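You operate a simulated robot arm through the tools that you are given. There is no shell and no other tool. Be economical: measure what you need, move in short steps, check, and stop when the job is done.

You run a simulated robot arm. Do the job below in one go: nothing can be reset, and whatever is moved stays where it is left.

## Task
Pull up the nuts at P5 and P6, then dab each with paint.
Fine: up to the mark with the red wrench; wrench and marker are laid on the bench; leave the other ports as they are.

It is judged by the outcome, as a careful person would: the job done as asked, and still so three seconds after it is handed in. It fails if anything else is knocked over, pushed out of place, dropped, spilled or broken.

## Robot
A 7-joint arm with a two-finger parallel gripper, fixed in place. Base frame: the origin is at the foot of the arm, x ahead of it, y to its left, z up; the work surface is at about z = 782. Readings come in mm, degrees, newtons and seconds.
With the tool pointing down near the work surface it reaches from about 300 to 700 mm from the base axis. Its first joint turns from -66.0 to 66.0 degrees. Payload 1.57 kg.
Tool frame: the origin (TCP) lies between the finger pads and is the grasp point; the fingertips stand 30 mm ahead of it; z points along the fingers, y is the line along which they close. Largest opening 110 mm; finger width 24, thickness 12; the body of the gripper, 48 by 112 mm, starts 78 mm behind the TCP.
Orientation is that of the tool frame in the base frame, as a unit quaternion [w, x, y, z]. With the fingers straight down and closing along the base's y, the tool's x points along the base's -x, its y along +y and its z along -z.

## Interface
- The arm moves only by the tool drive_tool. Its argument "steps" is text: rows parted by semicolons, each of 7 numbers parted by spaces: the shift along the tool's x, y, z in mm, then the turn, a rotation vector about the tool's x, y, z in degrees, then the opening, from 0 (shut) to 1 (fully open). In form: dx dy dz rx ry rz gripper; .... A call has 1 to 10 rows; each row is the pose to reach, as a shift and turn from the pose commanded when the call began, along the tool's axes at that moment. A row lasts 0.2 s, in which the tool goes at most 50 mm and 8.6 degrees; a call with a longer step from one row to the next is refused whole, and so is a gripper value outside its range. A pose out of reach is approached as far as the arm can. The call stops where the force on the tool passes 40 N (or 10 N more than at its start, if that is more) or the arm is blocked; 0.2 s more then pass. The fingers move at their own pace (about 108 mm/s each) and stop on an object; they squeeze with about 32 N. The grip force told is the motor's: it shows also when the fingers shut on nothing. Time passes only in rows, and 0.2 s behind the last, so rows that repeat a pose let the fingers close. The reply holds the time, the measured pose of the TCP, the force on the tool along the base axes, the opening and the grip force, in the units named above and with some noise, with the torque about the TCP (base axes, N m) and any sound that the robot's microphone picked up.
- Cameras (640 x 400 px; columns grow to the right, rows downward): "scene" is fixed at [149.1, -386.2, 1388.1]; the picture's right is [0.89, -0.46, 0.00], its down [-0.33, -0.64, -0.69] and it looks along [0.32, 0.61, -0.72] (base axes); focal length 277 px, centre (320, 200). "wrist" rides on the gripper at [70, 16, -141] in the tool frame; the picture's right is [-0.23, 0.97, 0.00], its down [-0.86, -0.20, -0.48] and it looks along [-0.47, -0.11, 0.88] (tool axes); focal length 222 px, centre (320, 200). There is no depth. A picture from a camera that has moved, and an enlarged one, comes with that camera's place and axes in the base frame and with its lens.
- camera(camera): a new picture of that camera. It takes no simulated time.
- zoom(camera, box): a new picture of the part [left, top, right, bottom] of that camera's present view, enlarged. It takes no simulated time.
- sign_off(): hands the job in; it is judged then, once.

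Go step by step. Nothing tells you positions but the pictures and the camera data: compare them with the known pose of the tool, close in by small moves and look again before you grip or let go. The budget is 120 turns and 76 pictures, counting those below and the enlarged ones. Unless the task says otherwise, let go and move clear before handing in, and close with one line.

The tools are called after "Call:" as name(argument=value, ...) on one line, values as JSON. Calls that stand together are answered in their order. drive_tool: Moves the arm, as the interface text tells. Its arguments: {"type":"object","properties":{"steps":{"type":"string"}},"required":["steps"]} The other tools are called the same way: camera (camera) takes a picture; zoom (camera, box) takes an enlarged picture of a part of a camera's view; sign_off () hands the job in.

At the start:

```text
clock: 0.0
ee_pos: [324.1, 226.6, 1040.2]
orientation: [0.0, -0.001, 1.0, 0.0]
wrist_force: [1.1, 0.2, 0.4]
wrist_torque: [0.0, -0.05, 0.0]
opening: 109.9
gripper_force: 0.1
```

scene: 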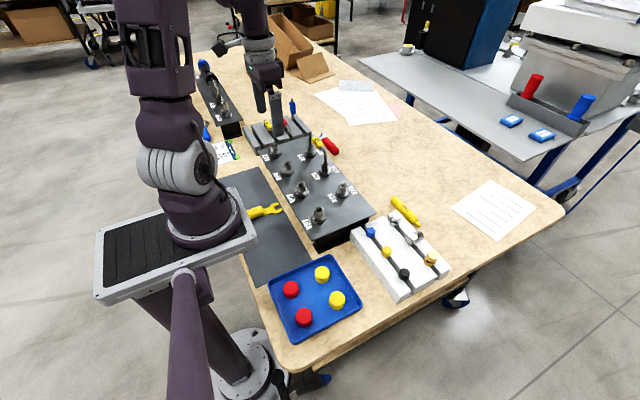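
wrist: 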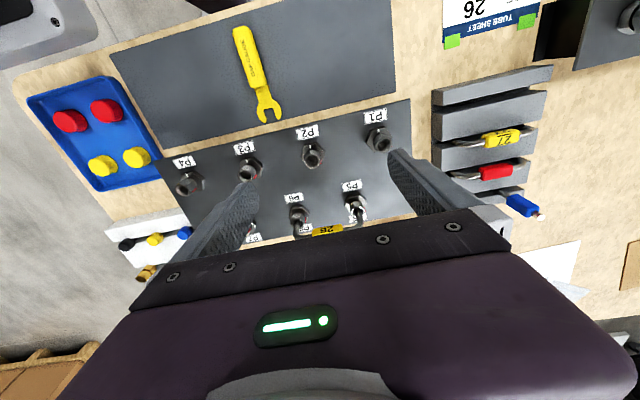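

I see a port block with P1–P8, a rack with wrenches and a rack of markers. I'll look closer at each first.

Call:
zoom(camera="scene", box=[230, 80, 390, 180])

Call:
zoom(camera="scene", box=[250, 140, 410, 240])

Call:
zoom(camera="wrist", box=[420, 0, 640, 250])

Call:
zoom(camera="scene", box=[330, 180, 490, 300])

```text
4.00 times, centred on (310, 130) of scene
camera zoom: at [149.1, -386.2, 1388.1], right [0.89, -0.46, 0.0], down [-0.33, -0.64, -0.69], along [0.32, 0.61, -0.72], focal length 1109 px, centre (360, 480)
```

zoom: 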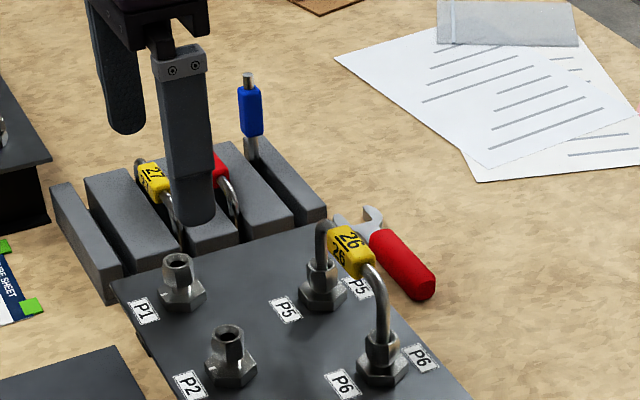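

```text
4.00 times, centred on (330, 190) of scene
camera zoom: at [149.1, -386.2, 1388.1], right [0.89, -0.46, 0.0], down [-0.33, -0.64, -0.69], along [0.32, 0.61, -0.72], focal length 1109 px, centre (280, 240)
```

zoom: 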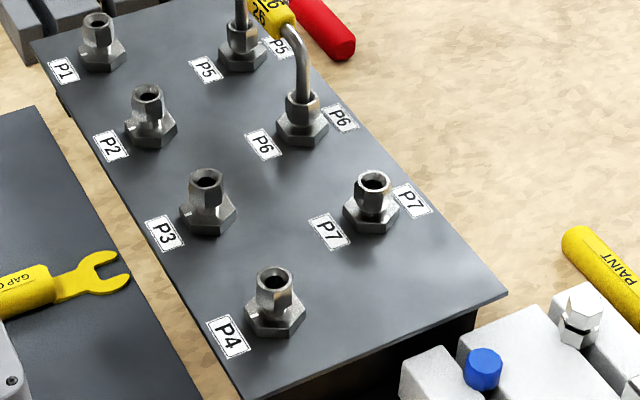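

```text
1.60 times, centred on (530, 125) of wrist
camera zoom: at [253.4, 242.8, 1180.2], right [0.23, 0.97, 0.0], down [0.86, -0.2, 0.48], along [0.47, -0.11, -0.88], focal length 355 px, centre (-16, 320)
```

zoom: 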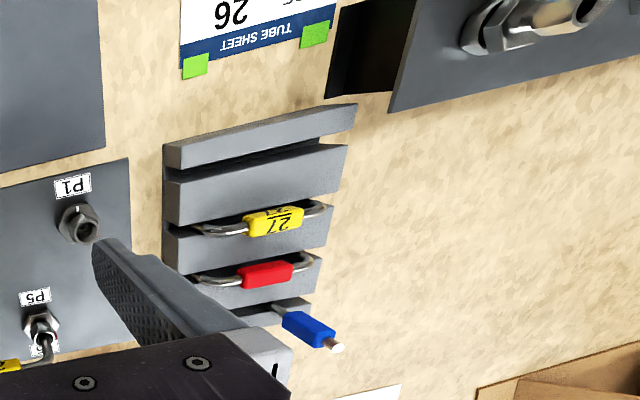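

```text
3.33 times, centred on (410, 240) of scene
camera zoom: at [149.1, -386.2, 1388.1], right [0.89, -0.46, 0.0], down [-0.33, -0.64, -0.69], along [0.32, 0.61, -0.72], focal length 924 px, centre (20, 67)
```

zoom: 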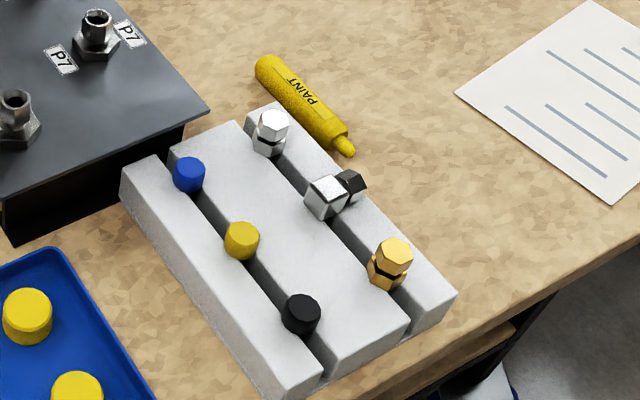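

The red wrench lies on the bench around (580, 350), with the paint marker beyond the block. I'll move over P5/P6 to look at the nuts and their marks from above.

Call:
drive_tool(steps="-44 -7 0 0 0 0 1;-88 -14 0 0 0 0 1;-132 -20 0 0 0 0 1;-170 -25 0 0 0 0 1")

Call:
camera(camera="wrist")

Call:
zoom(camera="scene", box=[290, 130, 350, 180])

```text
clock: 1.0
ee_pos: [495.1, 201.3, 1039.4]
orientation: [0.001, 0.0, 1.0, 0.001]
wrist_force: [0.3, -0.2, -0.3]
wrist_torque: [0.03, 0.01, 0.0]
opening: 110.0
gripper_force: 0.0
```

```text
69 pictures are left
camera wrist: at [424.9, 216.3, 1180.1], right [0.23, 0.97, 0.0], down [0.86, -0.2, 0.48], along [0.47, -0.11, -0.88], focal length 222 px, centre (320, 200)
```

wrist: 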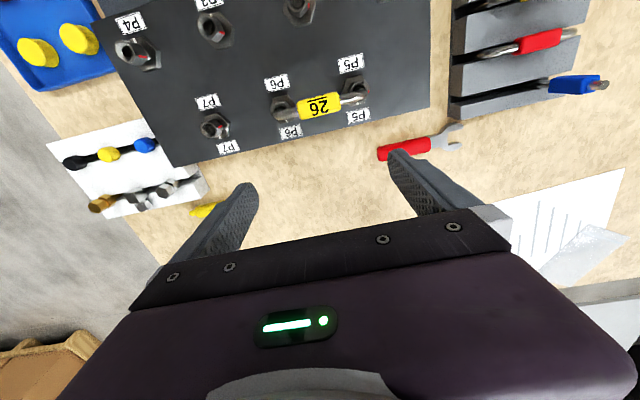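

```text
8.00 times, centred on (320, 155) of scene
camera zoom: at [149.1, -386.2, 1388.1], right [0.89, -0.46, 0.0], down [-0.33, -0.64, -0.69], along [0.32, 0.61, -0.72], focal length 2219 px, centre (320, 560)
```

zoom: 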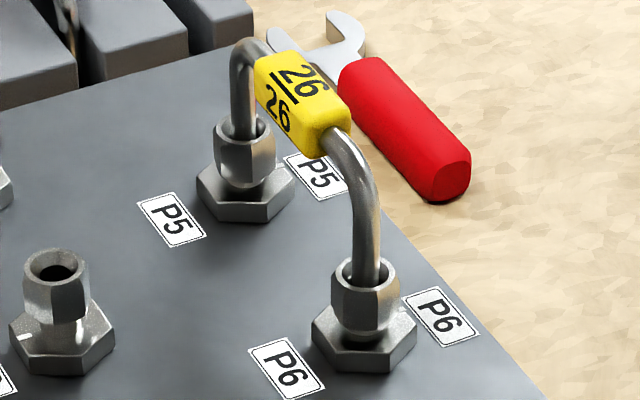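

P5 and P6 carry tube 26 with a flare nut at each end above a fixed hex. I'll zoom for witness marks.

Call:
zoom(camera="wrist", box=[250, 50, 390, 150])

Call:
zoom(camera="wrist", box=[110, 0, 330, 140])

Call:
zoom(camera="wrist", box=[360, 100, 480, 180])

```text
4.00 times, centred on (320, 100) of wrist
camera zoom: at [424.9, 216.3, 1180.1], right [0.23, 0.97, 0.0], down [0.86, -0.2, 0.48], along [0.47, -0.11, -0.88], focal length 888 px, centre (320, 600)
```

zoom: 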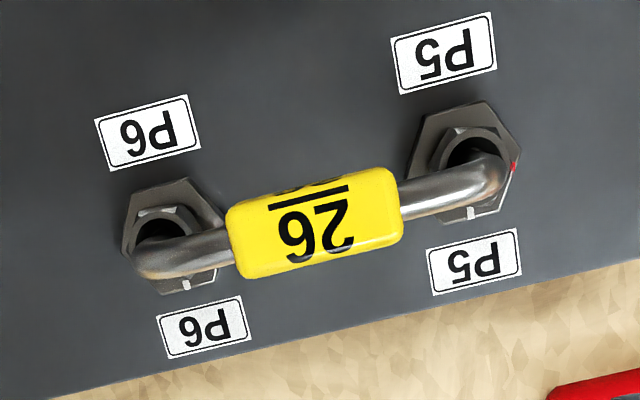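

```text
2.86 times, centred on (220, 70) of wrist
camera zoom: at [424.9, 216.3, 1180.1], right [0.23, 0.97, 0.0], down [0.86, -0.2, 0.48], along [0.47, -0.11, -0.88], focal length 635 px, centre (606, 571)
```

zoom: 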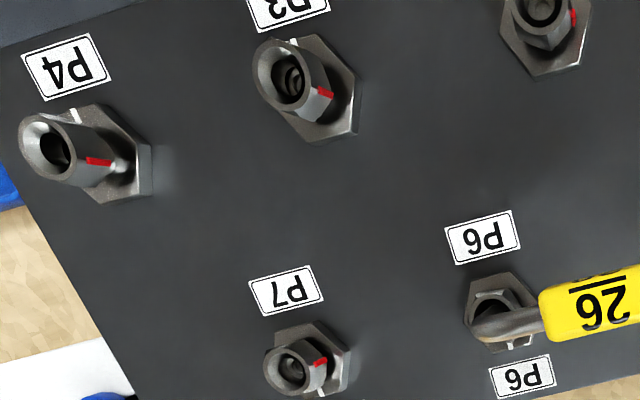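

```text
5.00 times, centred on (420, 140) of wrist
camera zoom: at [424.9, 216.3, 1180.1], right [0.23, 0.97, 0.0], down [0.86, -0.2, 0.48], along [0.47, -0.11, -0.88], focal length 1111 px, centre (-180, 500)
```

zoom: 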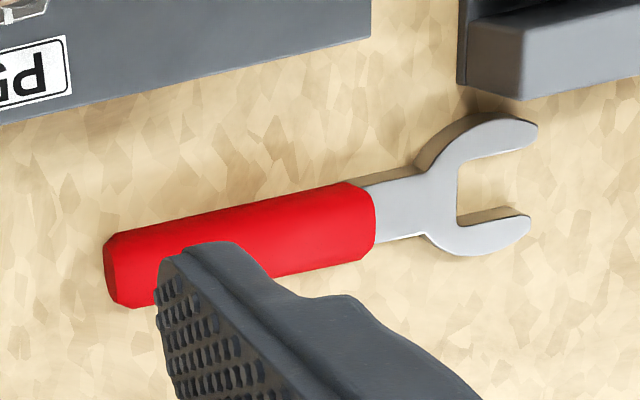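

Nuts carry red marks, and the fixed hexes carry white marks facing +x. P5 needs roughly 70° clockwise. The wrench is at about (566, 335) with its jaw pointing +y. I'll go above it with the tool turned 90° so its closing line crosses the handle.

Call:
drive_tool(steps="-7 11 4 0 0 8.5 0.6;-14 22 8 0 0 17 0.6;-21 33 12 0 0 25.5 0.6;-28 44 16 0 0 34 0.6;-35 55 20 0 0 42.5 0.6;-42 66 24 0 0 51 0.6;-49 77 28 0 0 59.5 0.6;-56 88 32 0 0 68 0.6;-63 99 36 0 0 76.5 0.6;-71 110 40 0 0 85 0.6")

Call:
camera(camera="wrist")

Call:
camera(camera="scene")

```text
clock: 3.2
ee_pos: [563.7, 312.0, 999.0]
orientation: [-0.001, 0.677, 0.736, 0.001]
wrist_force: [0.8, -0.8, 0.1]
wrist_torque: [-0.01, -0.02, 0.01]
opening: 65.9
gripper_force: 0.1
```

```text
64 pictures are left
camera wrist: at [574.7, 381.9, 1140.5], right [0.99, -0.14, 0.0], down [-0.13, -0.87, 0.48], along [-0.07, -0.47, -0.88], focal length 222 px, centre (320, 200)
```

wrist: 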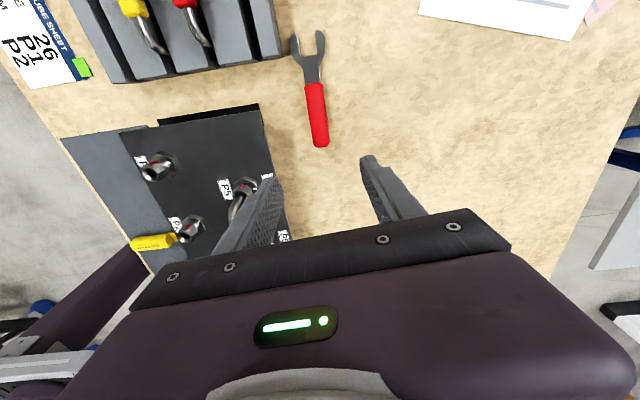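

```text
63 pictures are left
```

scene: 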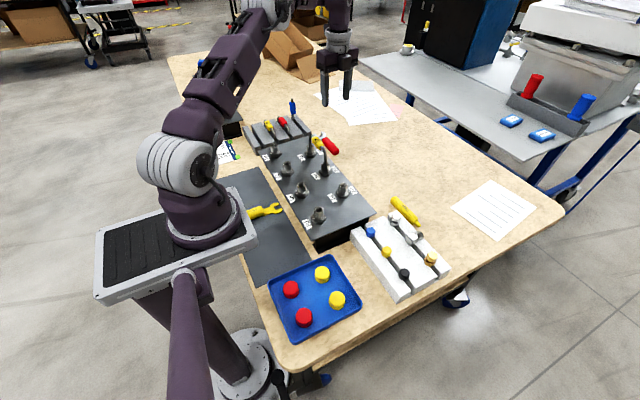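

The wrench is just ahead, nearly along +y, with the handle spanning y 290–380 at x≈563. I'll align 6° more and come down partway.

Call:
drive_tool(steps="3 0 45 0 0 3 0.6;6 0 90 0 0 6 0.6;6 0 130 0 0 6 0.6;6 0 145 0 0 6 0.6")

Call:
camera(camera="wrist")

Call:
zoom(camera="scene", box=[290, 90, 370, 170])

```text
clock: 4.2
ee_pos: [564.4, 317.2, 852.7]
orientation: [0.0, 0.713, 0.701, 0.0]
wrist_force: [0.2, -0.5, 0.1]
wrist_torque: [0.01, 0.0, 0.02]
opening: 65.8
gripper_force: 0.1
```

```text
62 pictures are left
camera wrist: at [581.0, 386.5, 994.2], right [0.97, -0.24, 0.0], down [-0.22, -0.85, 0.48], along [-0.12, -0.46, -0.88], focal length 222 px, centre (320, 200)
```

wrist: 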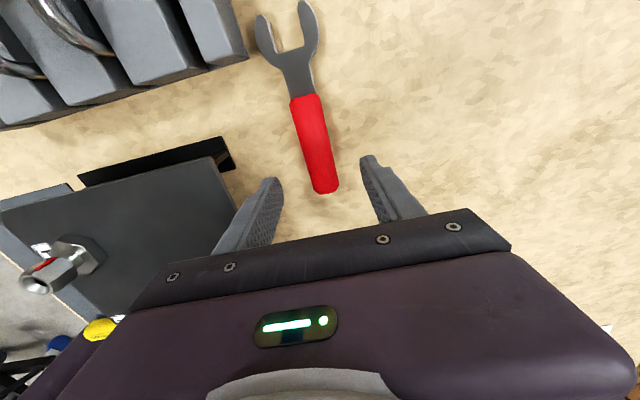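

```text
5.00 times, centred on (330, 130) of scene
camera zoom: at [149.1, -386.2, 1388.1], right [0.89, -0.46, 0.0], down [-0.33, -0.64, -0.69], along [0.32, 0.61, -0.72], focal length 1387 px, centre (270, 550)
```

zoom: 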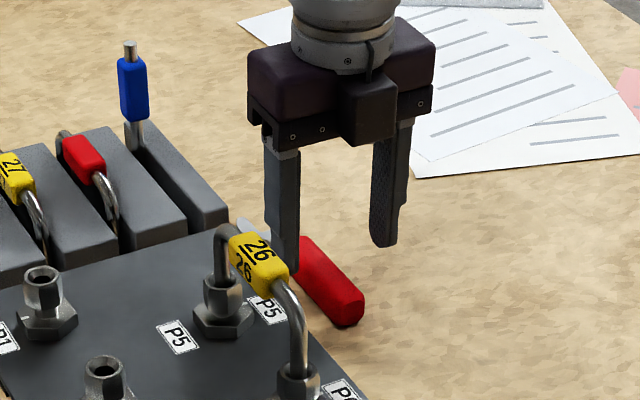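

The handle sits centred between the fingers. Descending to tip clearance of about 4 mm and closing.

Call:
drive_tool(steps="0 -2 20 0 0 1.3 0.6;0 -2 36 0 0 1.3 0.6;0 -2 36 0 0 1.3 0.2;0 -2 36 0 0 1.3 0;0 -2 36 0 0 1.3 0;0 -2 36 0 0 1.3 0")

Call:
camera(camera="wrist")

```text
clock: 5.6
ee_pos: [563.8, 316.6, 819.4]
orientation: [0.0, 0.721, 0.693, 0.0]
wrist_force: [-0.4, -0.1, 0.5]
wrist_torque: [0.01, 0.04, 0.03]
opening: 25.3
gripper_force: 32.0
```

```text
60 pictures are left
camera wrist: at [581.0, 385.6, 960.7], right [0.96, -0.27, 0.0], down [-0.23, -0.85, 0.48], along [-0.13, -0.46, -0.88], focal length 222 px, centre (320, 200)
```

wrist: 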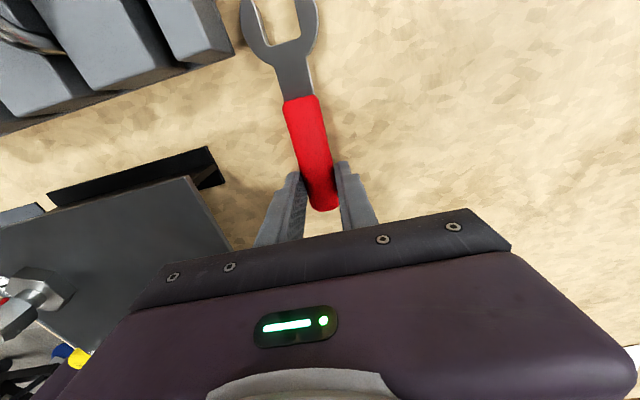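

The fingers hold the handle, but a bit high. I'll re-open, drop 5 mm and re-close for a deeper bite.

Call:
drive_tool(steps="0 0 0 0 0 0 0.4;0 0 3 0 0 0 0.4;0 0 6 0 0 0 0.4;0 0 6 0 0 0 0;0 0 6 0 0 0 0;0 0 6 0 0 0 0")

```text
clock: 7.0
ee_pos: [563.3, 317.5, 812.2]
orientation: [0.0, 0.721, 0.693, 0.0]
wrist_force: [0.1, 1.0, 0.1]
wrist_torque: [-0.04, 0.02, 0.01]
opening: 25.4
gripper_force: 32.0
```

Grip is good at 25 mm. Lifting the wrench and checking it.

Call:
drive_tool(steps="0 0 10 0 0 0 0;0 0 -40 0 0 0 0;0 0 -85 0 0 0 0;0 0 -130 0 0 0 0;0 0 -175 0 0 0 0;0 0 -175 0 0 0 0")

Call:
camera(camera="wrist")

Call:
zoom(camera="scene", box=[290, 30, 390, 130])

```text
clock: 7.4
ee_pos: [564.1, 318.0, 812.1]
orientation: [0.001, 0.721, 0.693, 0.0]
wrist_force: [-1.3, -0.5, 9.1]
wrist_torque: [-0.36, -0.01, 0.0]
opening: 25.2
gripper_force: 31.9
stopped in row 1: the force on the tool passed its limit at 58 N (the readings are from after the stop); the commanded pose is now the measured one
```

```text
59 pictures are left
camera wrist: at [581.7, 386.6, 954.1], right [0.96, -0.26, 0.0], down [-0.23, -0.85, 0.48], along [-0.12, -0.46, -0.88], focal length 222 px, centre (320, 200)
```

wrist: 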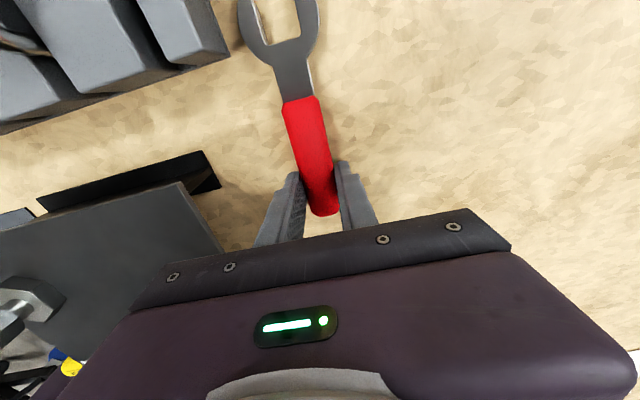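

```text
4.00 times, centred on (340, 80) of scene
camera zoom: at [148.9, -386.2, 1388.1], right [0.89, -0.46, 0.0], down [-0.33, -0.64, -0.69], along [0.32, 0.61, -0.72], focal length 1109 px, centre (240, 680)
```

zoom: 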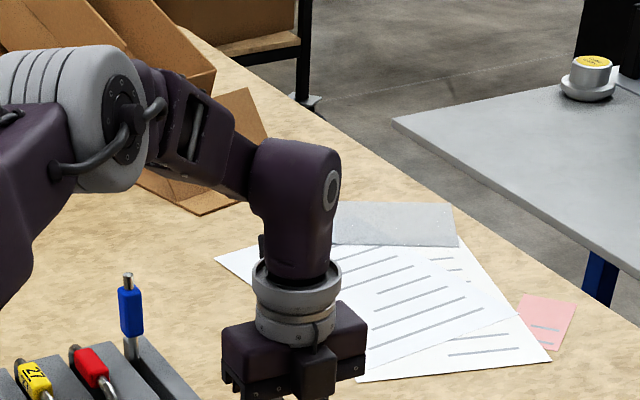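

My first row pressed the tips into the bench, a sign slip that did no harm. Now lifting properly.

Call:
drive_tool(steps="0 0 -20 0 0 0 0;0 0 -60 0 0 0 0;0 0 -105 0 0 0 0;0 0 -150 0 0 0 0;0 0 -180 0 0 0 0;0 0 -180 0 0 0 0")

Call:
camera(camera="wrist")

```text
clock: 8.8
ee_pos: [564.2, 316.8, 994.1]
orientation: [0.0, 0.72, 0.694, 0.0]
wrist_force: [-0.2, -0.3, -1.8]
wrist_torque: [-0.06, -0.01, 0.02]
opening: 25.4
gripper_force: 31.6
```

```text
57 pictures are left
camera wrist: at [581.7, 385.6, 1135.0], right [0.96, -0.27, 0.0], down [-0.23, -0.85, 0.48], along [-0.13, -0.46, -0.88], focal length 222 px, centre (320, 200)
```

wrist: 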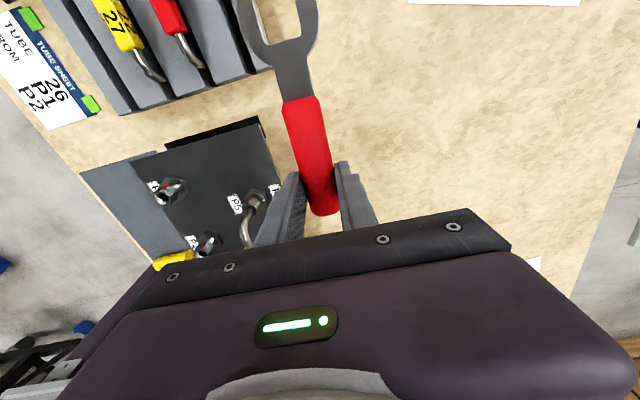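

Wrench is held firmly. I'll zoom in to measure the jaw in the tool frame.

Call:
zoom(camera="wrist", box=[210, 0, 370, 100])

Call:
zoom(camera="wrist", box=[0, 0, 110, 130])

```text
4.00 times, centred on (290, 50) of wrist
camera zoom: at [581.7, 385.6, 1135.0], right [0.96, -0.27, 0.0], down [-0.23, -0.85, 0.48], along [-0.13, -0.46, -0.88], focal length 888 px, centre (440, 800)
```

zoom: 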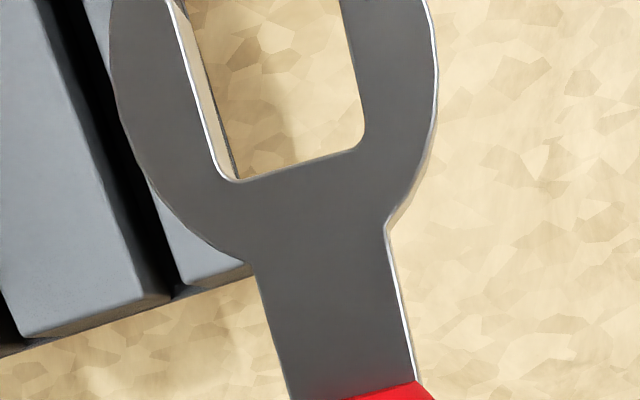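

```text
3.08 times, centred on (55, 65) of wrist
camera zoom: at [581.7, 385.6, 1135.0], right [0.96, -0.27, 0.0], down [-0.23, -0.85, 0.48], along [-0.13, -0.46, -0.88], focal length 684 px, centre (1135, 615)
```

zoom: 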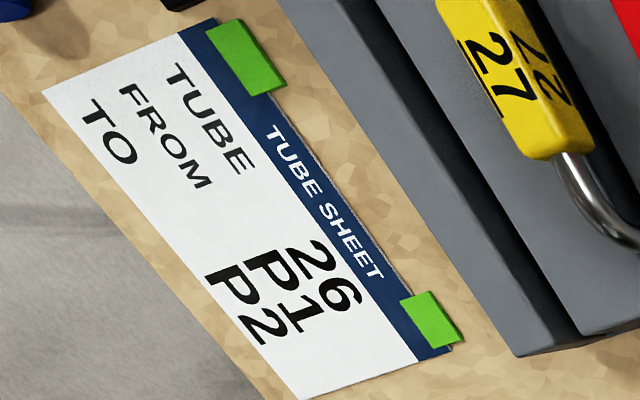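

The throat is about 20 mm wide, with its bottom 94 mm ahead of the TCP. The tube sheet lists tube 26 as P1→P2, but the job is P5/P6, so that stays as it is. Next I'll check the wrench height relative to the fingers from the scene camera.

Call:
zoom(camera="scene", box=[305, 60, 369, 124])

Call:
zoom(camera="scene", box=[298, 136, 338, 176])

```text
6.25 times, centred on (337, 92) of scene
camera zoom: at [149.1, -386.1, 1388.1], right [0.89, -0.46, 0.0], down [-0.33, -0.64, -0.69], along [0.32, 0.61, -0.72], focal length 1733 px, centre (214, 875)
```

zoom: 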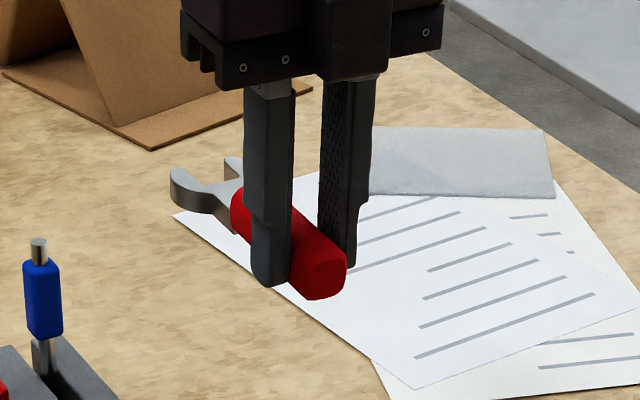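

```text
10.00 times, centred on (318, 156) of scene
camera zoom: at [149.1, -386.1, 1388.1], right [0.89, -0.46, 0.0], down [-0.33, -0.64, -0.69], along [0.32, 0.61, -0.72], focal length 2774 px, centre (340, 640)
```

zoom: 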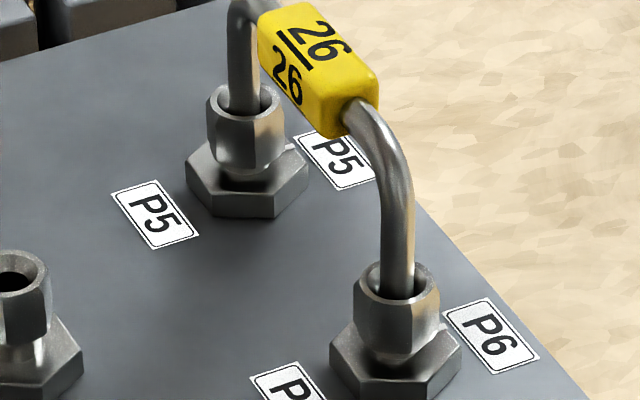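

The wrench plane sits about 20 mm below the TCP, and nut mid-height is about 877. I'll swing the wrench so its jaw points to −x and hover midway between P5 and P6 to view both nuts.

Call:
drive_tool(steps="-11 0 0 0 0 -8.5 0;-22 0 0 0 0 -17 0;-33 0 0 0 0 -25.5 0;-44 0 0 0 0 -34 0;-55 0 0 0 0 -42.5 0;-66 0 0 0 0 -51 0;-77 0 0 0 0 -59.5 0;-88 0 0 0 0 -68 0;-98 0 0 0 0 -76.5 0;-107 0 0 0 0 -85 0")

Call:
drive_tool(steps="0 0 0 0 0 -7 0;0 0 0 0 0 -7 0")

Call:
camera(camera="wrist")

Call:
zoom(camera="scene", box=[290, 80, 390, 180])

```text
clock: 11.0
ee_pos: [558.6, 211.1, 991.9]
orientation: [0.001, 0.062, 0.998, 0.0]
wrist_force: [0.0, -0.4, -1.7]
wrist_torque: [-0.01, -0.01, 0.0]
opening: 25.2
gripper_force: 32.2
```

```text
clock: 11.6
ee_pos: [558.3, 211.9, 991.6]
orientation: [0.001, 0.002, 1.0, -0.001]
wrist_force: [-0.2, -0.3, 0.3]
wrist_torque: [-0.01, -0.06, -0.03]
opening: 25.2
gripper_force: 32.0
```

```text
52 pictures are left
camera wrist: at [488.6, 226.6, 1132.9], right [0.23, 0.97, 0.0], down [0.85, -0.2, 0.48], along [0.47, -0.11, -0.88], focal length 222 px, centre (320, 200)
```

wrist: 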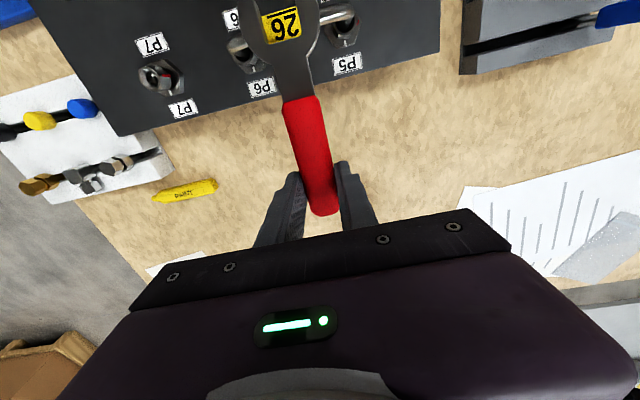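

```text
4.00 times, centred on (340, 130) of scene
camera zoom: at [149.1, -386.2, 1388.1], right [0.89, -0.46, 0.0], down [-0.33, -0.64, -0.69], along [0.32, 0.61, -0.72], focal length 1109 px, centre (240, 480)
```

zoom: 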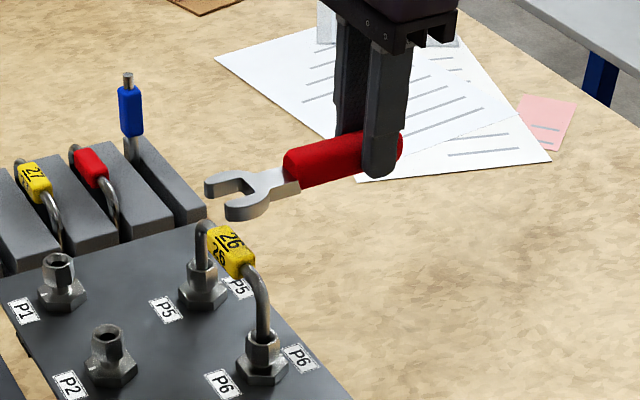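

Both nuts can be seen on either side of the jaw. Zooming for hex orientation and marks.

Call:
zoom(camera="wrist", box=[300, 0, 380, 80])

Call:
zoom(camera="wrist", box=[210, 20, 290, 100])

```text
5.00 times, centred on (340, 40) of wrist
camera zoom: at [488.6, 226.6, 1132.9], right [0.23, 0.97, 0.0], down [0.85, -0.2, 0.48], along [0.47, -0.11, -0.88], focal length 1111 px, centre (220, 1000)
```

zoom: 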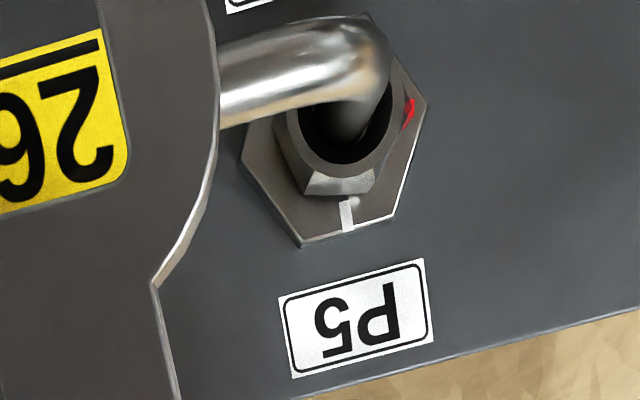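

```text
5.00 times, centred on (250, 60) of wrist
camera zoom: at [488.6, 226.6, 1132.9], right [0.23, 0.97, 0.0], down [0.85, -0.2, 0.48], along [0.47, -0.11, -0.88], focal length 1111 px, centre (670, 900)
```

zoom: 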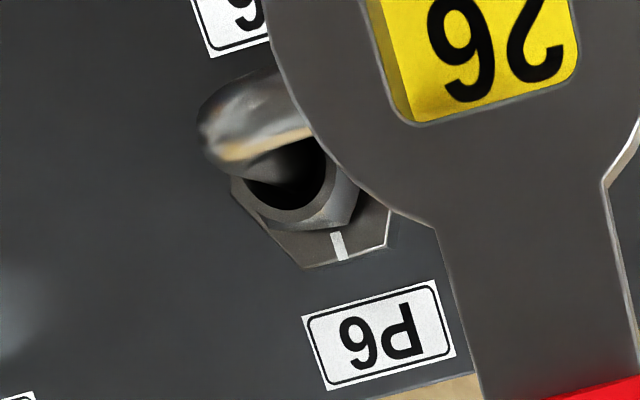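

P5's centre is at about (452, 258) and P6's at about (452, 162). P5's nut has a flat normal about 11° clockwise of +x, so I'll engage with the handle at +49° (toward +x+y) and swing clockwise. Moving to a high pre-insert pose.

Call:
drive_tool(steps="3 25 -5 0 0 -8.2 0;6 50 -10 0 0 -16.4 0;9 75 -18 0 0 -24.6 0;12 100 -18 0 0 -32.8 0;14 125 -18 0 0 -41 0;15.6 150 -18 0 0 -49.2 0;15.6 150 -18 0 0 -49.2 0")

Call:
zoom(camera="wrist", box=[220, 0, 380, 100])

```text
clock: 13.2
ee_pos: [542.9, 362.3, 1009.8]
orientation: [0.001, -0.416, 0.909, 0.0]
wrist_force: [-0.3, 0.0, -1.6]
wrist_torque: [0.02, -0.01, 0.0]
opening: 24.9
gripper_force: 32.2
```

```text
4.00 times, centred on (300, 50) of wrist
camera zoom: at [485.0, 319.0, 1150.2], right [-0.59, 0.81, 0.0], down [0.71, 0.52, 0.48], along [0.39, 0.28, -0.88], focal length 888 px, centre (400, 800)
```

zoom: 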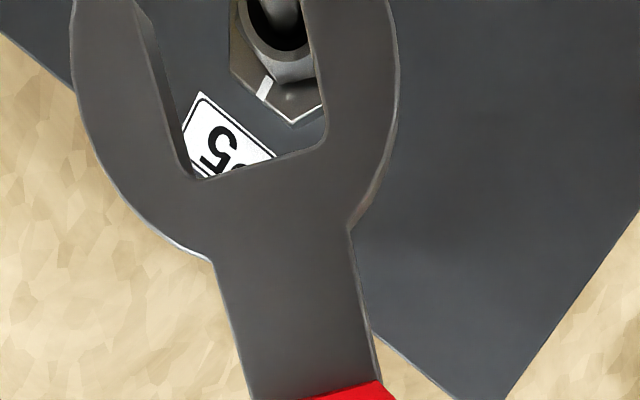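

The jaw is in line with P5. Descending at this standoff to wrench height.

Call:
drive_tool(steps="0 0 40 0 0 0 0;0 0 80 0 0 0 0;0 0 105 0 0 0 0;0 0 113 0 0 0 0;0 0 113 0 0 0 0")

Call:
zoom(camera="scene", box=[290, 120, 350, 170])

Call:
zoom(camera="wrist", box=[200, 0, 360, 100])

```text
clock: 14.4
ee_pos: [547.7, 363.6, 898.2]
orientation: [0.002, -0.413, 0.911, -0.001]
wrist_force: [-0.1, 0.3, -1.4]
wrist_torque: [0.04, -0.04, 0.01]
opening: 25.3
gripper_force: 32.2
```

```text
8.00 times, centred on (320, 145) of scene
camera zoom: at [149.1, -386.1, 1388.1], right [0.89, -0.46, 0.0], down [-0.33, -0.64, -0.69], along [0.32, 0.61, -0.72], focal length 2219 px, centre (320, 640)
```

zoom: 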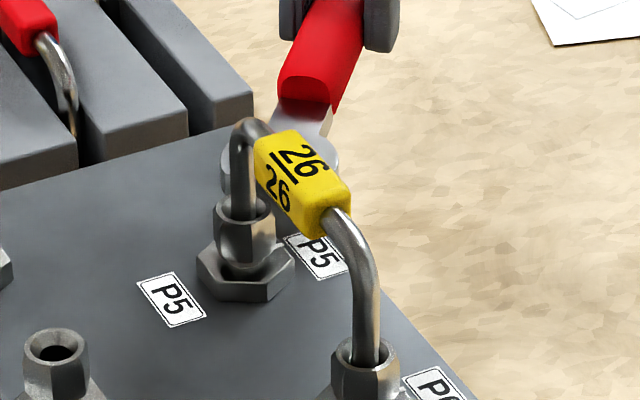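

```text
4.00 times, centred on (280, 50) of wrist
camera zoom: at [487.7, 320.8, 1039.5], right [-0.59, 0.81, 0.0], down [0.71, 0.51, 0.48], along [0.39, 0.28, -0.88], focal length 888 px, centre (480, 800)
```

zoom: 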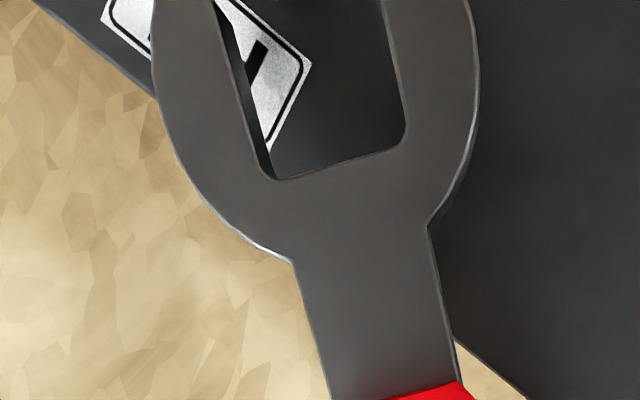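

The pose reads 5 mm off commanded in x. I'll hold briefly to see if it settles.

Call:
drive_tool(steps="0 0 0 0 0 0 0;0 0 0 0 0 0 0;0 0 0 0 0 0 0")

```text
clock: 15.2
ee_pos: [545.9, 363.6, 897.8]
orientation: [0.001, -0.413, 0.911, -0.001]
wrist_force: [-0.2, 0.3, -1.0]
wrist_torque: [0.04, -0.03, -0.01]
opening: 25.1
gripper_force: 32.2
```

The hex jaws grip across flats, so the handle must point along a nut vertex (about 19° or −41°), not along a flat normal. I'll rise and re-approach with the handle at about 19°, re-measuring the nut angle from above.

Call:
drive_tool(steps="-5 0 -40 0 0 0 0;-5 0 -80 0 0 0 0;0 0 -120 0 0 0 0;5 -17 -143 0 0 7.5 0;10 -34 -143 0 0 15 0;16 -51 -143 0 0 22.5 0;21.6 -67.7 -143 0 0 29.8 0;21.6 -67.7 -143 0 0 29.8 0")

Call:
zoom(camera="wrist", box=[240, 0, 340, 80])

```text
clock: 17.0
ee_pos: [580.3, 302.1, 1039.9]
orientation: [0.001, -0.165, 0.986, -0.001]
wrist_force: [-0.4, -0.4, -1.1]
wrist_torque: [0.0, -0.06, 0.01]
opening: 25.1
gripper_force: 32.0
```

```text
5.00 times, centred on (290, 40) of wrist
camera zoom: at [509.2, 294.2, 1180.7], right [-0.1, 0.99, 0.0], down [0.87, 0.09, 0.48], along [0.48, 0.05, -0.88], focal length 1111 px, centre (470, 1000)
```

zoom: 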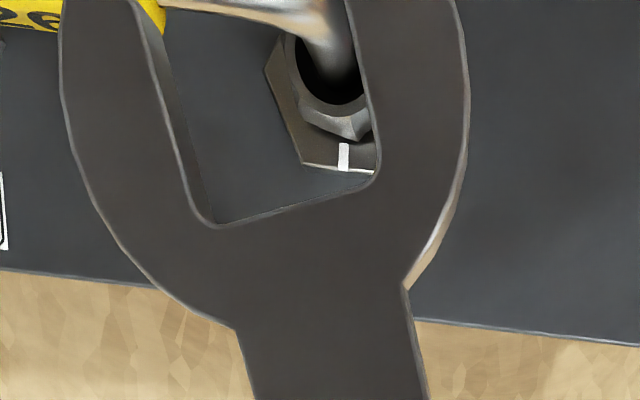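

The nut vertex is at about 19.5°, aligned with the wrench. I'll descend to just above the nut top, straddling the tube, and check alignment there before lowering onto the hex.

Call:
drive_tool(steps="0 1 40 0 0 0 0;0 1 80 0 0 0 0;0 1 115 0 0 0 0;0 1 125 0 0 0 0;10 1 125 0 0 0 0;20 1 125 0 0 0 0;27 1 125 0 0 0 0;27 1 125 0 0 0 0")

Call:
zoom(camera="wrist", box=[220, 0, 348, 80])

Call:
zoom(camera="scene", box=[290, 120, 350, 170])

```text
clock: 18.8
ee_pos: [555.7, 292.2, 914.8]
orientation: [0.0, -0.166, 0.986, -0.001]
wrist_force: [0.6, 0.3, -1.7]
wrist_torque: [0.02, -0.04, 0.0]
opening: 25.2
gripper_force: 31.8
```

```text
5.00 times, centred on (284, 40) of wrist
camera zoom: at [483.9, 284.2, 1055.1], right [-0.1, 0.99, 0.0], down [0.87, 0.09, 0.48], along [0.48, 0.05, -0.88], focal length 1111 px, centre (500, 1000)
```

zoom: 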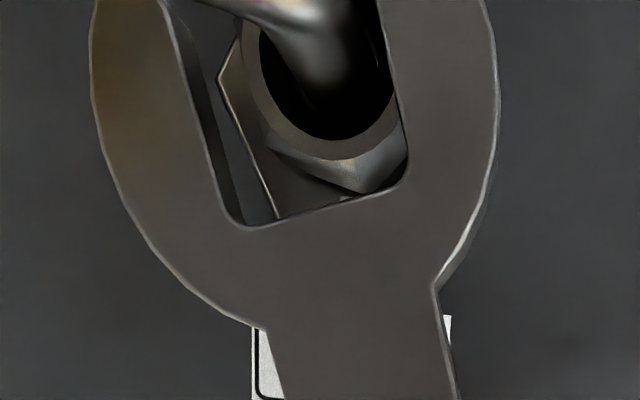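

```text
8.00 times, centred on (320, 145) of scene
camera zoom: at [149.1, -386.1, 1388.1], right [0.89, -0.46, 0.0], down [-0.33, -0.64, -0.69], along [0.32, 0.61, -0.72], focal length 2219 px, centre (320, 640)
```

zoom: 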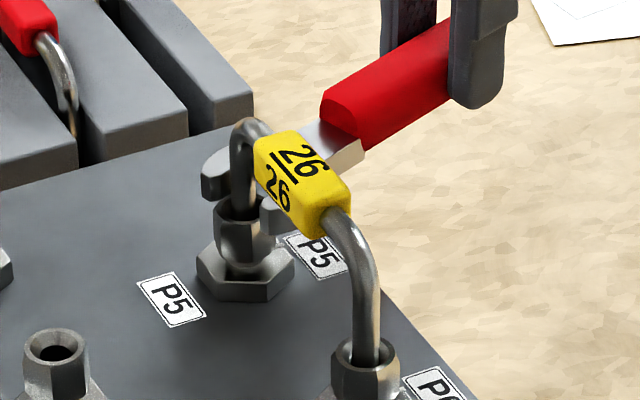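

The jaw straddles the tube just above the nut, which sits about 2 mm toward tool +y and 2 mm ahead. I'll correct that and lower gently onto the chamfered nut.

Call:
drive_tool(steps="2 2.2 0 0 0 0 0;2 2.2 4 0 0 0 0;2 2.2 8 0 0 0 0;2 2.2 12 0 0 0 0;2 2.2 15 0 0 0 0;2 2.2 18 0 0 0 0;2 2.2 18 0 0 0 0")

Call:
zoom(camera="wrist", box=[220, 0, 348, 80])

Call:
zoom(camera="scene", box=[290, 120, 350, 170])

```text
clock: 20.4
ee_pos: [552.7, 292.5, 897.3]
orientation: [0.001, -0.166, 0.986, 0.0]
wrist_force: [5.3, 0.2, 7.9]
wrist_torque: [-0.17, 0.81, -0.02]
opening: 25.2
gripper_force: 32.0
```

```text
5.00 times, centred on (284, 40) of wrist
camera zoom: at [480.8, 285.6, 1038.4], right [-0.1, 0.99, 0.0], down [0.87, 0.09, 0.48], along [0.48, 0.05, -0.88], focal length 1111 px, centre (500, 1000)
```

zoom: 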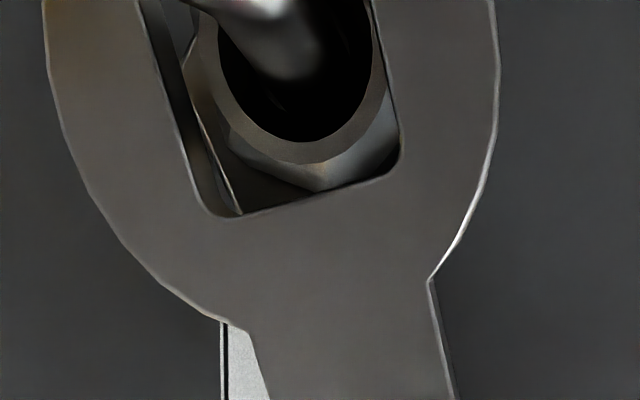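

```text
8.00 times, centred on (320, 145) of scene
camera zoom: at [149.1, -386.2, 1388.1], right [0.89, -0.46, 0.0], down [-0.33, -0.64, -0.69], along [0.32, 0.61, -0.72], focal length 2219 px, centre (320, 640)
```

zoom: 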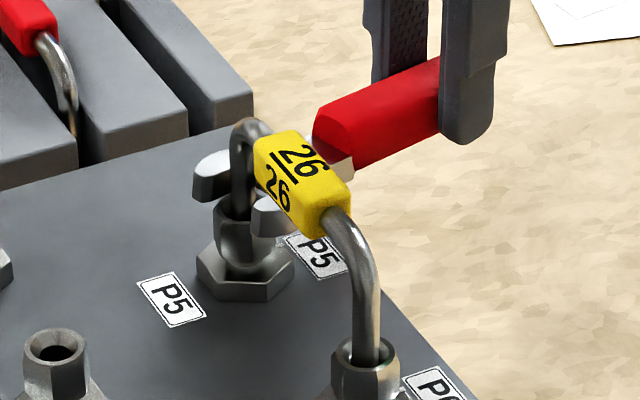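

The jaw rests on the nut top and tilted slightly in the grip. I'll raise it and re-measure.

Call:
drive_tool(steps="0 0 -6 0 0 0 0;0 0 -14 0 0 0 0;0 0 -14 0 0 0 0")

Call:
zoom(camera="wrist", box=[220, 0, 348, 80])

Call:
zoom(camera="scene", box=[300, 120, 350, 160])

```text
clock: 21.2
ee_pos: [552.1, 293.1, 910.6]
orientation: [0.0, -0.166, 0.986, -0.001]
wrist_force: [-0.2, -0.3, -1.8]
wrist_torque: [0.01, -0.07, 0.0]
opening: 25.7
gripper_force: 32.0
```

```text
5.00 times, centred on (284, 40) of wrist
camera zoom: at [479.7, 285.5, 1052.9], right [-0.1, 0.99, 0.0], down [0.87, 0.09, 0.48], along [0.48, 0.05, -0.88], focal length 1111 px, centre (500, 1000)
```

zoom: 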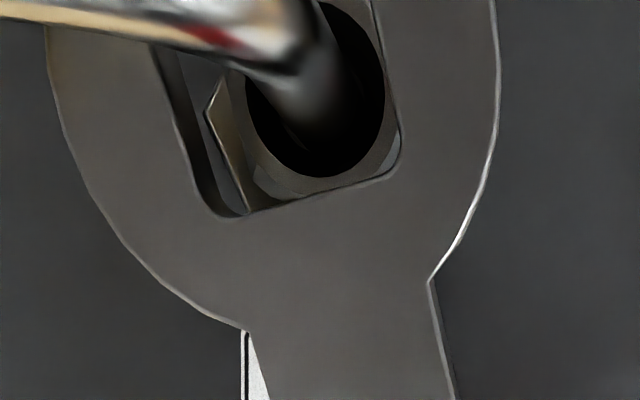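

```text
10.00 times, centred on (325, 140) of scene
camera zoom: at [149.1, -386.1, 1388.1], right [0.89, -0.46, 0.0], down [-0.33, -0.64, -0.69], along [0.32, 0.61, -0.72], focal length 2774 px, centre (270, 800)
```

zoom: 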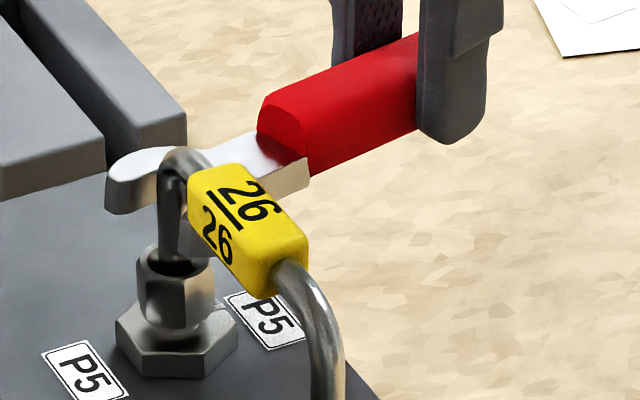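

The wrench is pitched about 4° jaw-up in the grip, and the nut centre is at tool (105, +2). I'll pitch the tool to level it, shift 2.2 mm, and look.

Call:
drive_tool(steps="0 1.2 -3 0 -2 0 0;0 2.2 -4 0 -4.3 0 0;0 2.2 -4 0 -4.3 0 0")

Call:
zoom(camera="wrist", box=[220, 0, 348, 80])

Call:
zoom(camera="scene", box=[300, 120, 350, 160])

```text
clock: 22.0
ee_pos: [552.3, 295.3, 915.1]
orientation: [0.038, -0.167, 0.985, 0.006]
wrist_force: [0.2, -0.2, -0.8]
wrist_torque: [-0.01, -0.07, 0.0]
opening: 25.1
gripper_force: 31.9
```

```text
5.00 times, centred on (284, 40) of wrist
camera zoom: at [470.0, 284.7, 1050.5], right [-0.11, 0.99, 0.02], down [0.84, 0.08, 0.54], along [0.54, 0.07, -0.84], focal length 1111 px, centre (500, 1000)
```

zoom: 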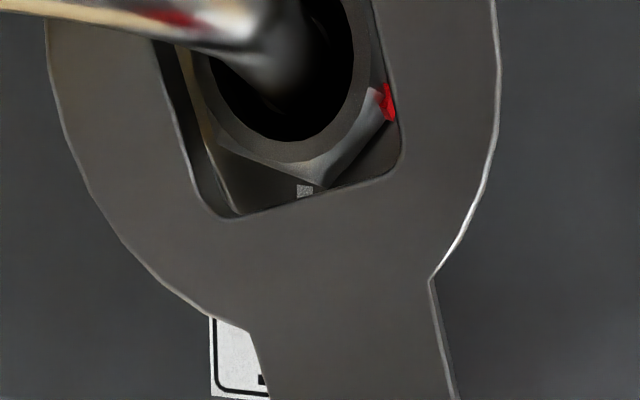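

```text
10.00 times, centred on (325, 140) of scene
camera zoom: at [149.1, -386.1, 1388.1], right [0.89, -0.46, 0.0], down [-0.33, -0.64, -0.69], along [0.32, 0.61, -0.72], focal length 2774 px, centre (270, 800)
```

zoom: 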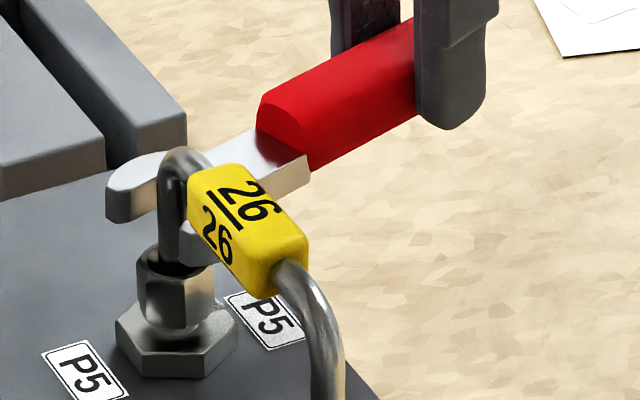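

Lateral alignment now looks right, and the nut is about 3 mm ahead of the seat. Advancing slightly while lowering in small steps.

Call:
drive_tool(steps="2 0 0 0 0 0 0;2.3 0 4 0 0 0 0;2.6 0 7 0 0 0 0;2.8 0 10 0 0 0 0;3 0 13 0 0 0 0;3.2 0 15 0 0 0 0;3.4 0 17 0 0 0 0;3.4 0 17 0 0 0 0")

Call:
zoom(camera="wrist", box=[220, 0, 348, 80])

Call:
zoom(camera="scene", box=[300, 120, 350, 160])

```text
clock: 23.8
ee_pos: [550.4, 296.8, 899.2]
orientation: [0.039, -0.167, 0.985, 0.007]
wrist_force: [5.9, 3.7, 8.1]
wrist_torque: [-0.34, 0.71, -0.07]
opening: 25.5
gripper_force: 32.4
```

```text
5.00 times, centred on (284, 40) of wrist
camera zoom: at [467.8, 284.1, 1034.3], right [-0.11, 0.99, 0.02], down [0.84, 0.08, 0.54], along [0.54, 0.07, -0.84], focal length 1111 px, centre (500, 1000)
```

zoom: 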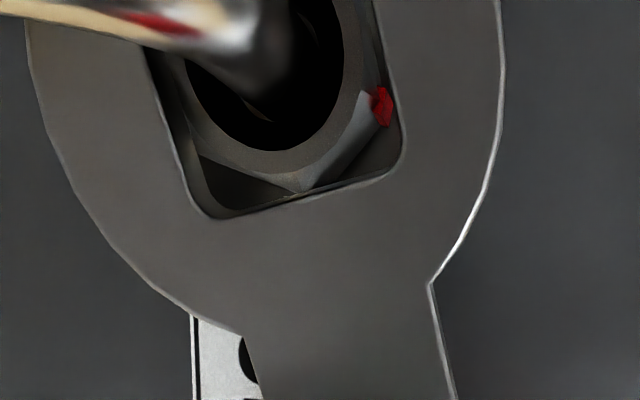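

```text
10.00 times, centred on (325, 140) of scene
camera zoom: at [149.1, -386.1, 1388.1], right [0.89, -0.46, 0.0], down [-0.33, -0.64, -0.69], along [0.32, 0.61, -0.72], focal length 2774 px, centre (270, 800)
```

zoom: 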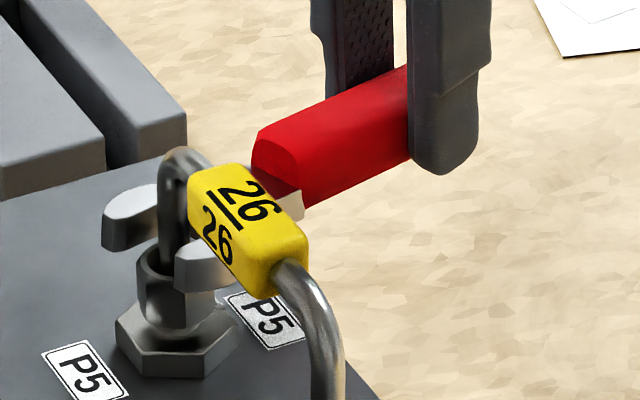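

Still resting on top of the nut. I'll change approach: lift, back out, restore level, then slide in sideways at nut height using the jaw's tapered mouth.

Call:
drive_tool(steps="0 0 -6 0 0 0 0;0 0 -14 0 0 0 0;-12 0 -14 0 0 0 0;-25 0 -14 0 0 0 0;-38 0 -14 0 0 0 0;-38 0 -14 0 0 0 0")

Call:
zoom(camera="scene", box=[300, 110, 364, 150])

Call:
zoom(camera="wrist", box=[220, 0, 380, 100])

```text
clock: 25.2
ee_pos: [585.3, 306.9, 914.7]
orientation: [0.038, -0.166, 0.985, 0.006]
wrist_force: [0.6, -0.5, -1.7]
wrist_torque: [0.02, -0.09, 0.06]
opening: 25.3
gripper_force: 31.9
```

```text
10.00 times, centred on (332, 130) of scene
camera zoom: at [149.1, -386.1, 1388.1], right [0.89, -0.46, 0.0], down [-0.33, -0.64, -0.69], along [0.32, 0.61, -0.72], focal length 2774 px, centre (200, 900)
```

zoom: 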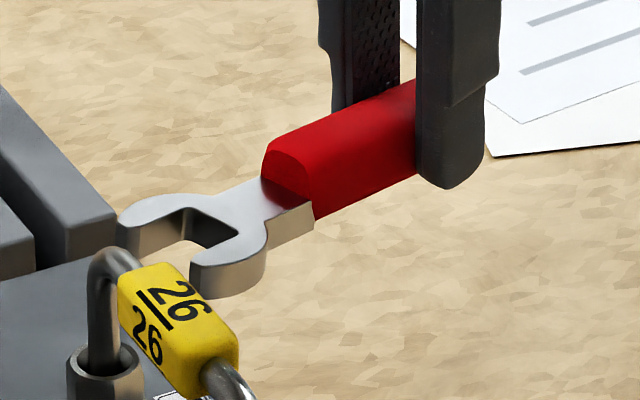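

```text
4.00 times, centred on (300, 50) of wrist
camera zoom: at [502.8, 295.7, 1050.2], right [-0.11, 0.99, 0.02], down [0.84, 0.08, 0.54], along [0.54, 0.07, -0.84], focal length 888 px, centre (400, 800)
```

zoom: 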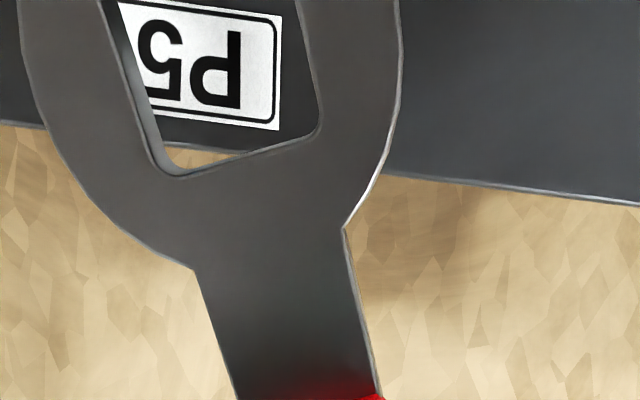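

The wrench has pitched about 15° jaw-up in total. I'll pitch the tool the rest of the way to level it, and lower it to nut height while still backed out from the nut.

Call:
drive_tool(steps="0 0 0 0 -5 0 0;0 -1 0 0 -10.3 0 0;0.8 -1 10 0 -10.3 0 0;1.4 -1 18.4 0 -10.3 0 0;1.4 -1 18.4 0 -10.3 0 0")

Call:
zoom(camera="scene", box=[296, 115, 360, 155])

Call:
zoom(camera="wrist", box=[200, 0, 360, 100])

```text
clock: 26.4
ee_pos: [586.5, 307.8, 895.4]
orientation: [0.127, -0.166, 0.978, 0.021]
wrist_force: [0.2, 0.3, -1.2]
wrist_torque: [0.01, -0.08, -0.02]
opening: 25.1
gripper_force: 32.2
```

```text
10.00 times, centred on (328, 135) of scene
camera zoom: at [149.1, -386.1, 1388.1], right [0.89, -0.46, 0.0], down [-0.33, -0.64, -0.69], along [0.32, 0.61, -0.72], focal length 2774 px, centre (240, 850)
```

zoom: 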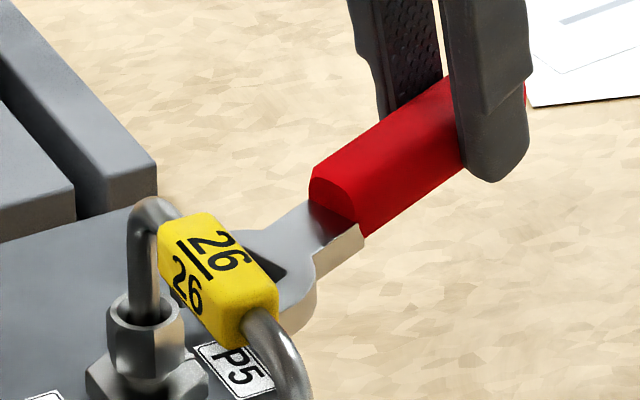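

```text
4.00 times, centred on (280, 50) of wrist
camera zoom: at [481.8, 288.2, 1014.8], right [-0.11, 0.99, 0.06], down [0.73, 0.04, 0.68], along [0.67, 0.12, -0.73], focal length 888 px, centre (480, 800)
```

zoom: 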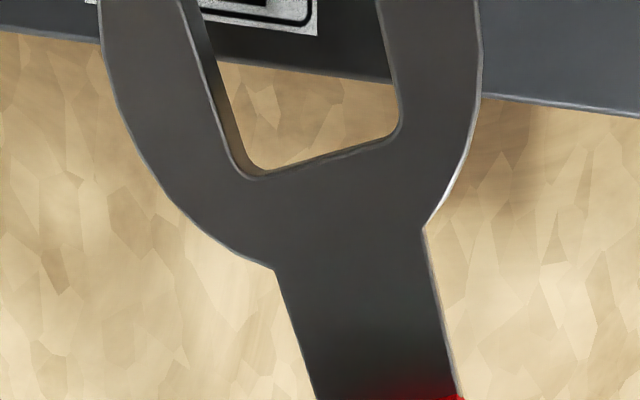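

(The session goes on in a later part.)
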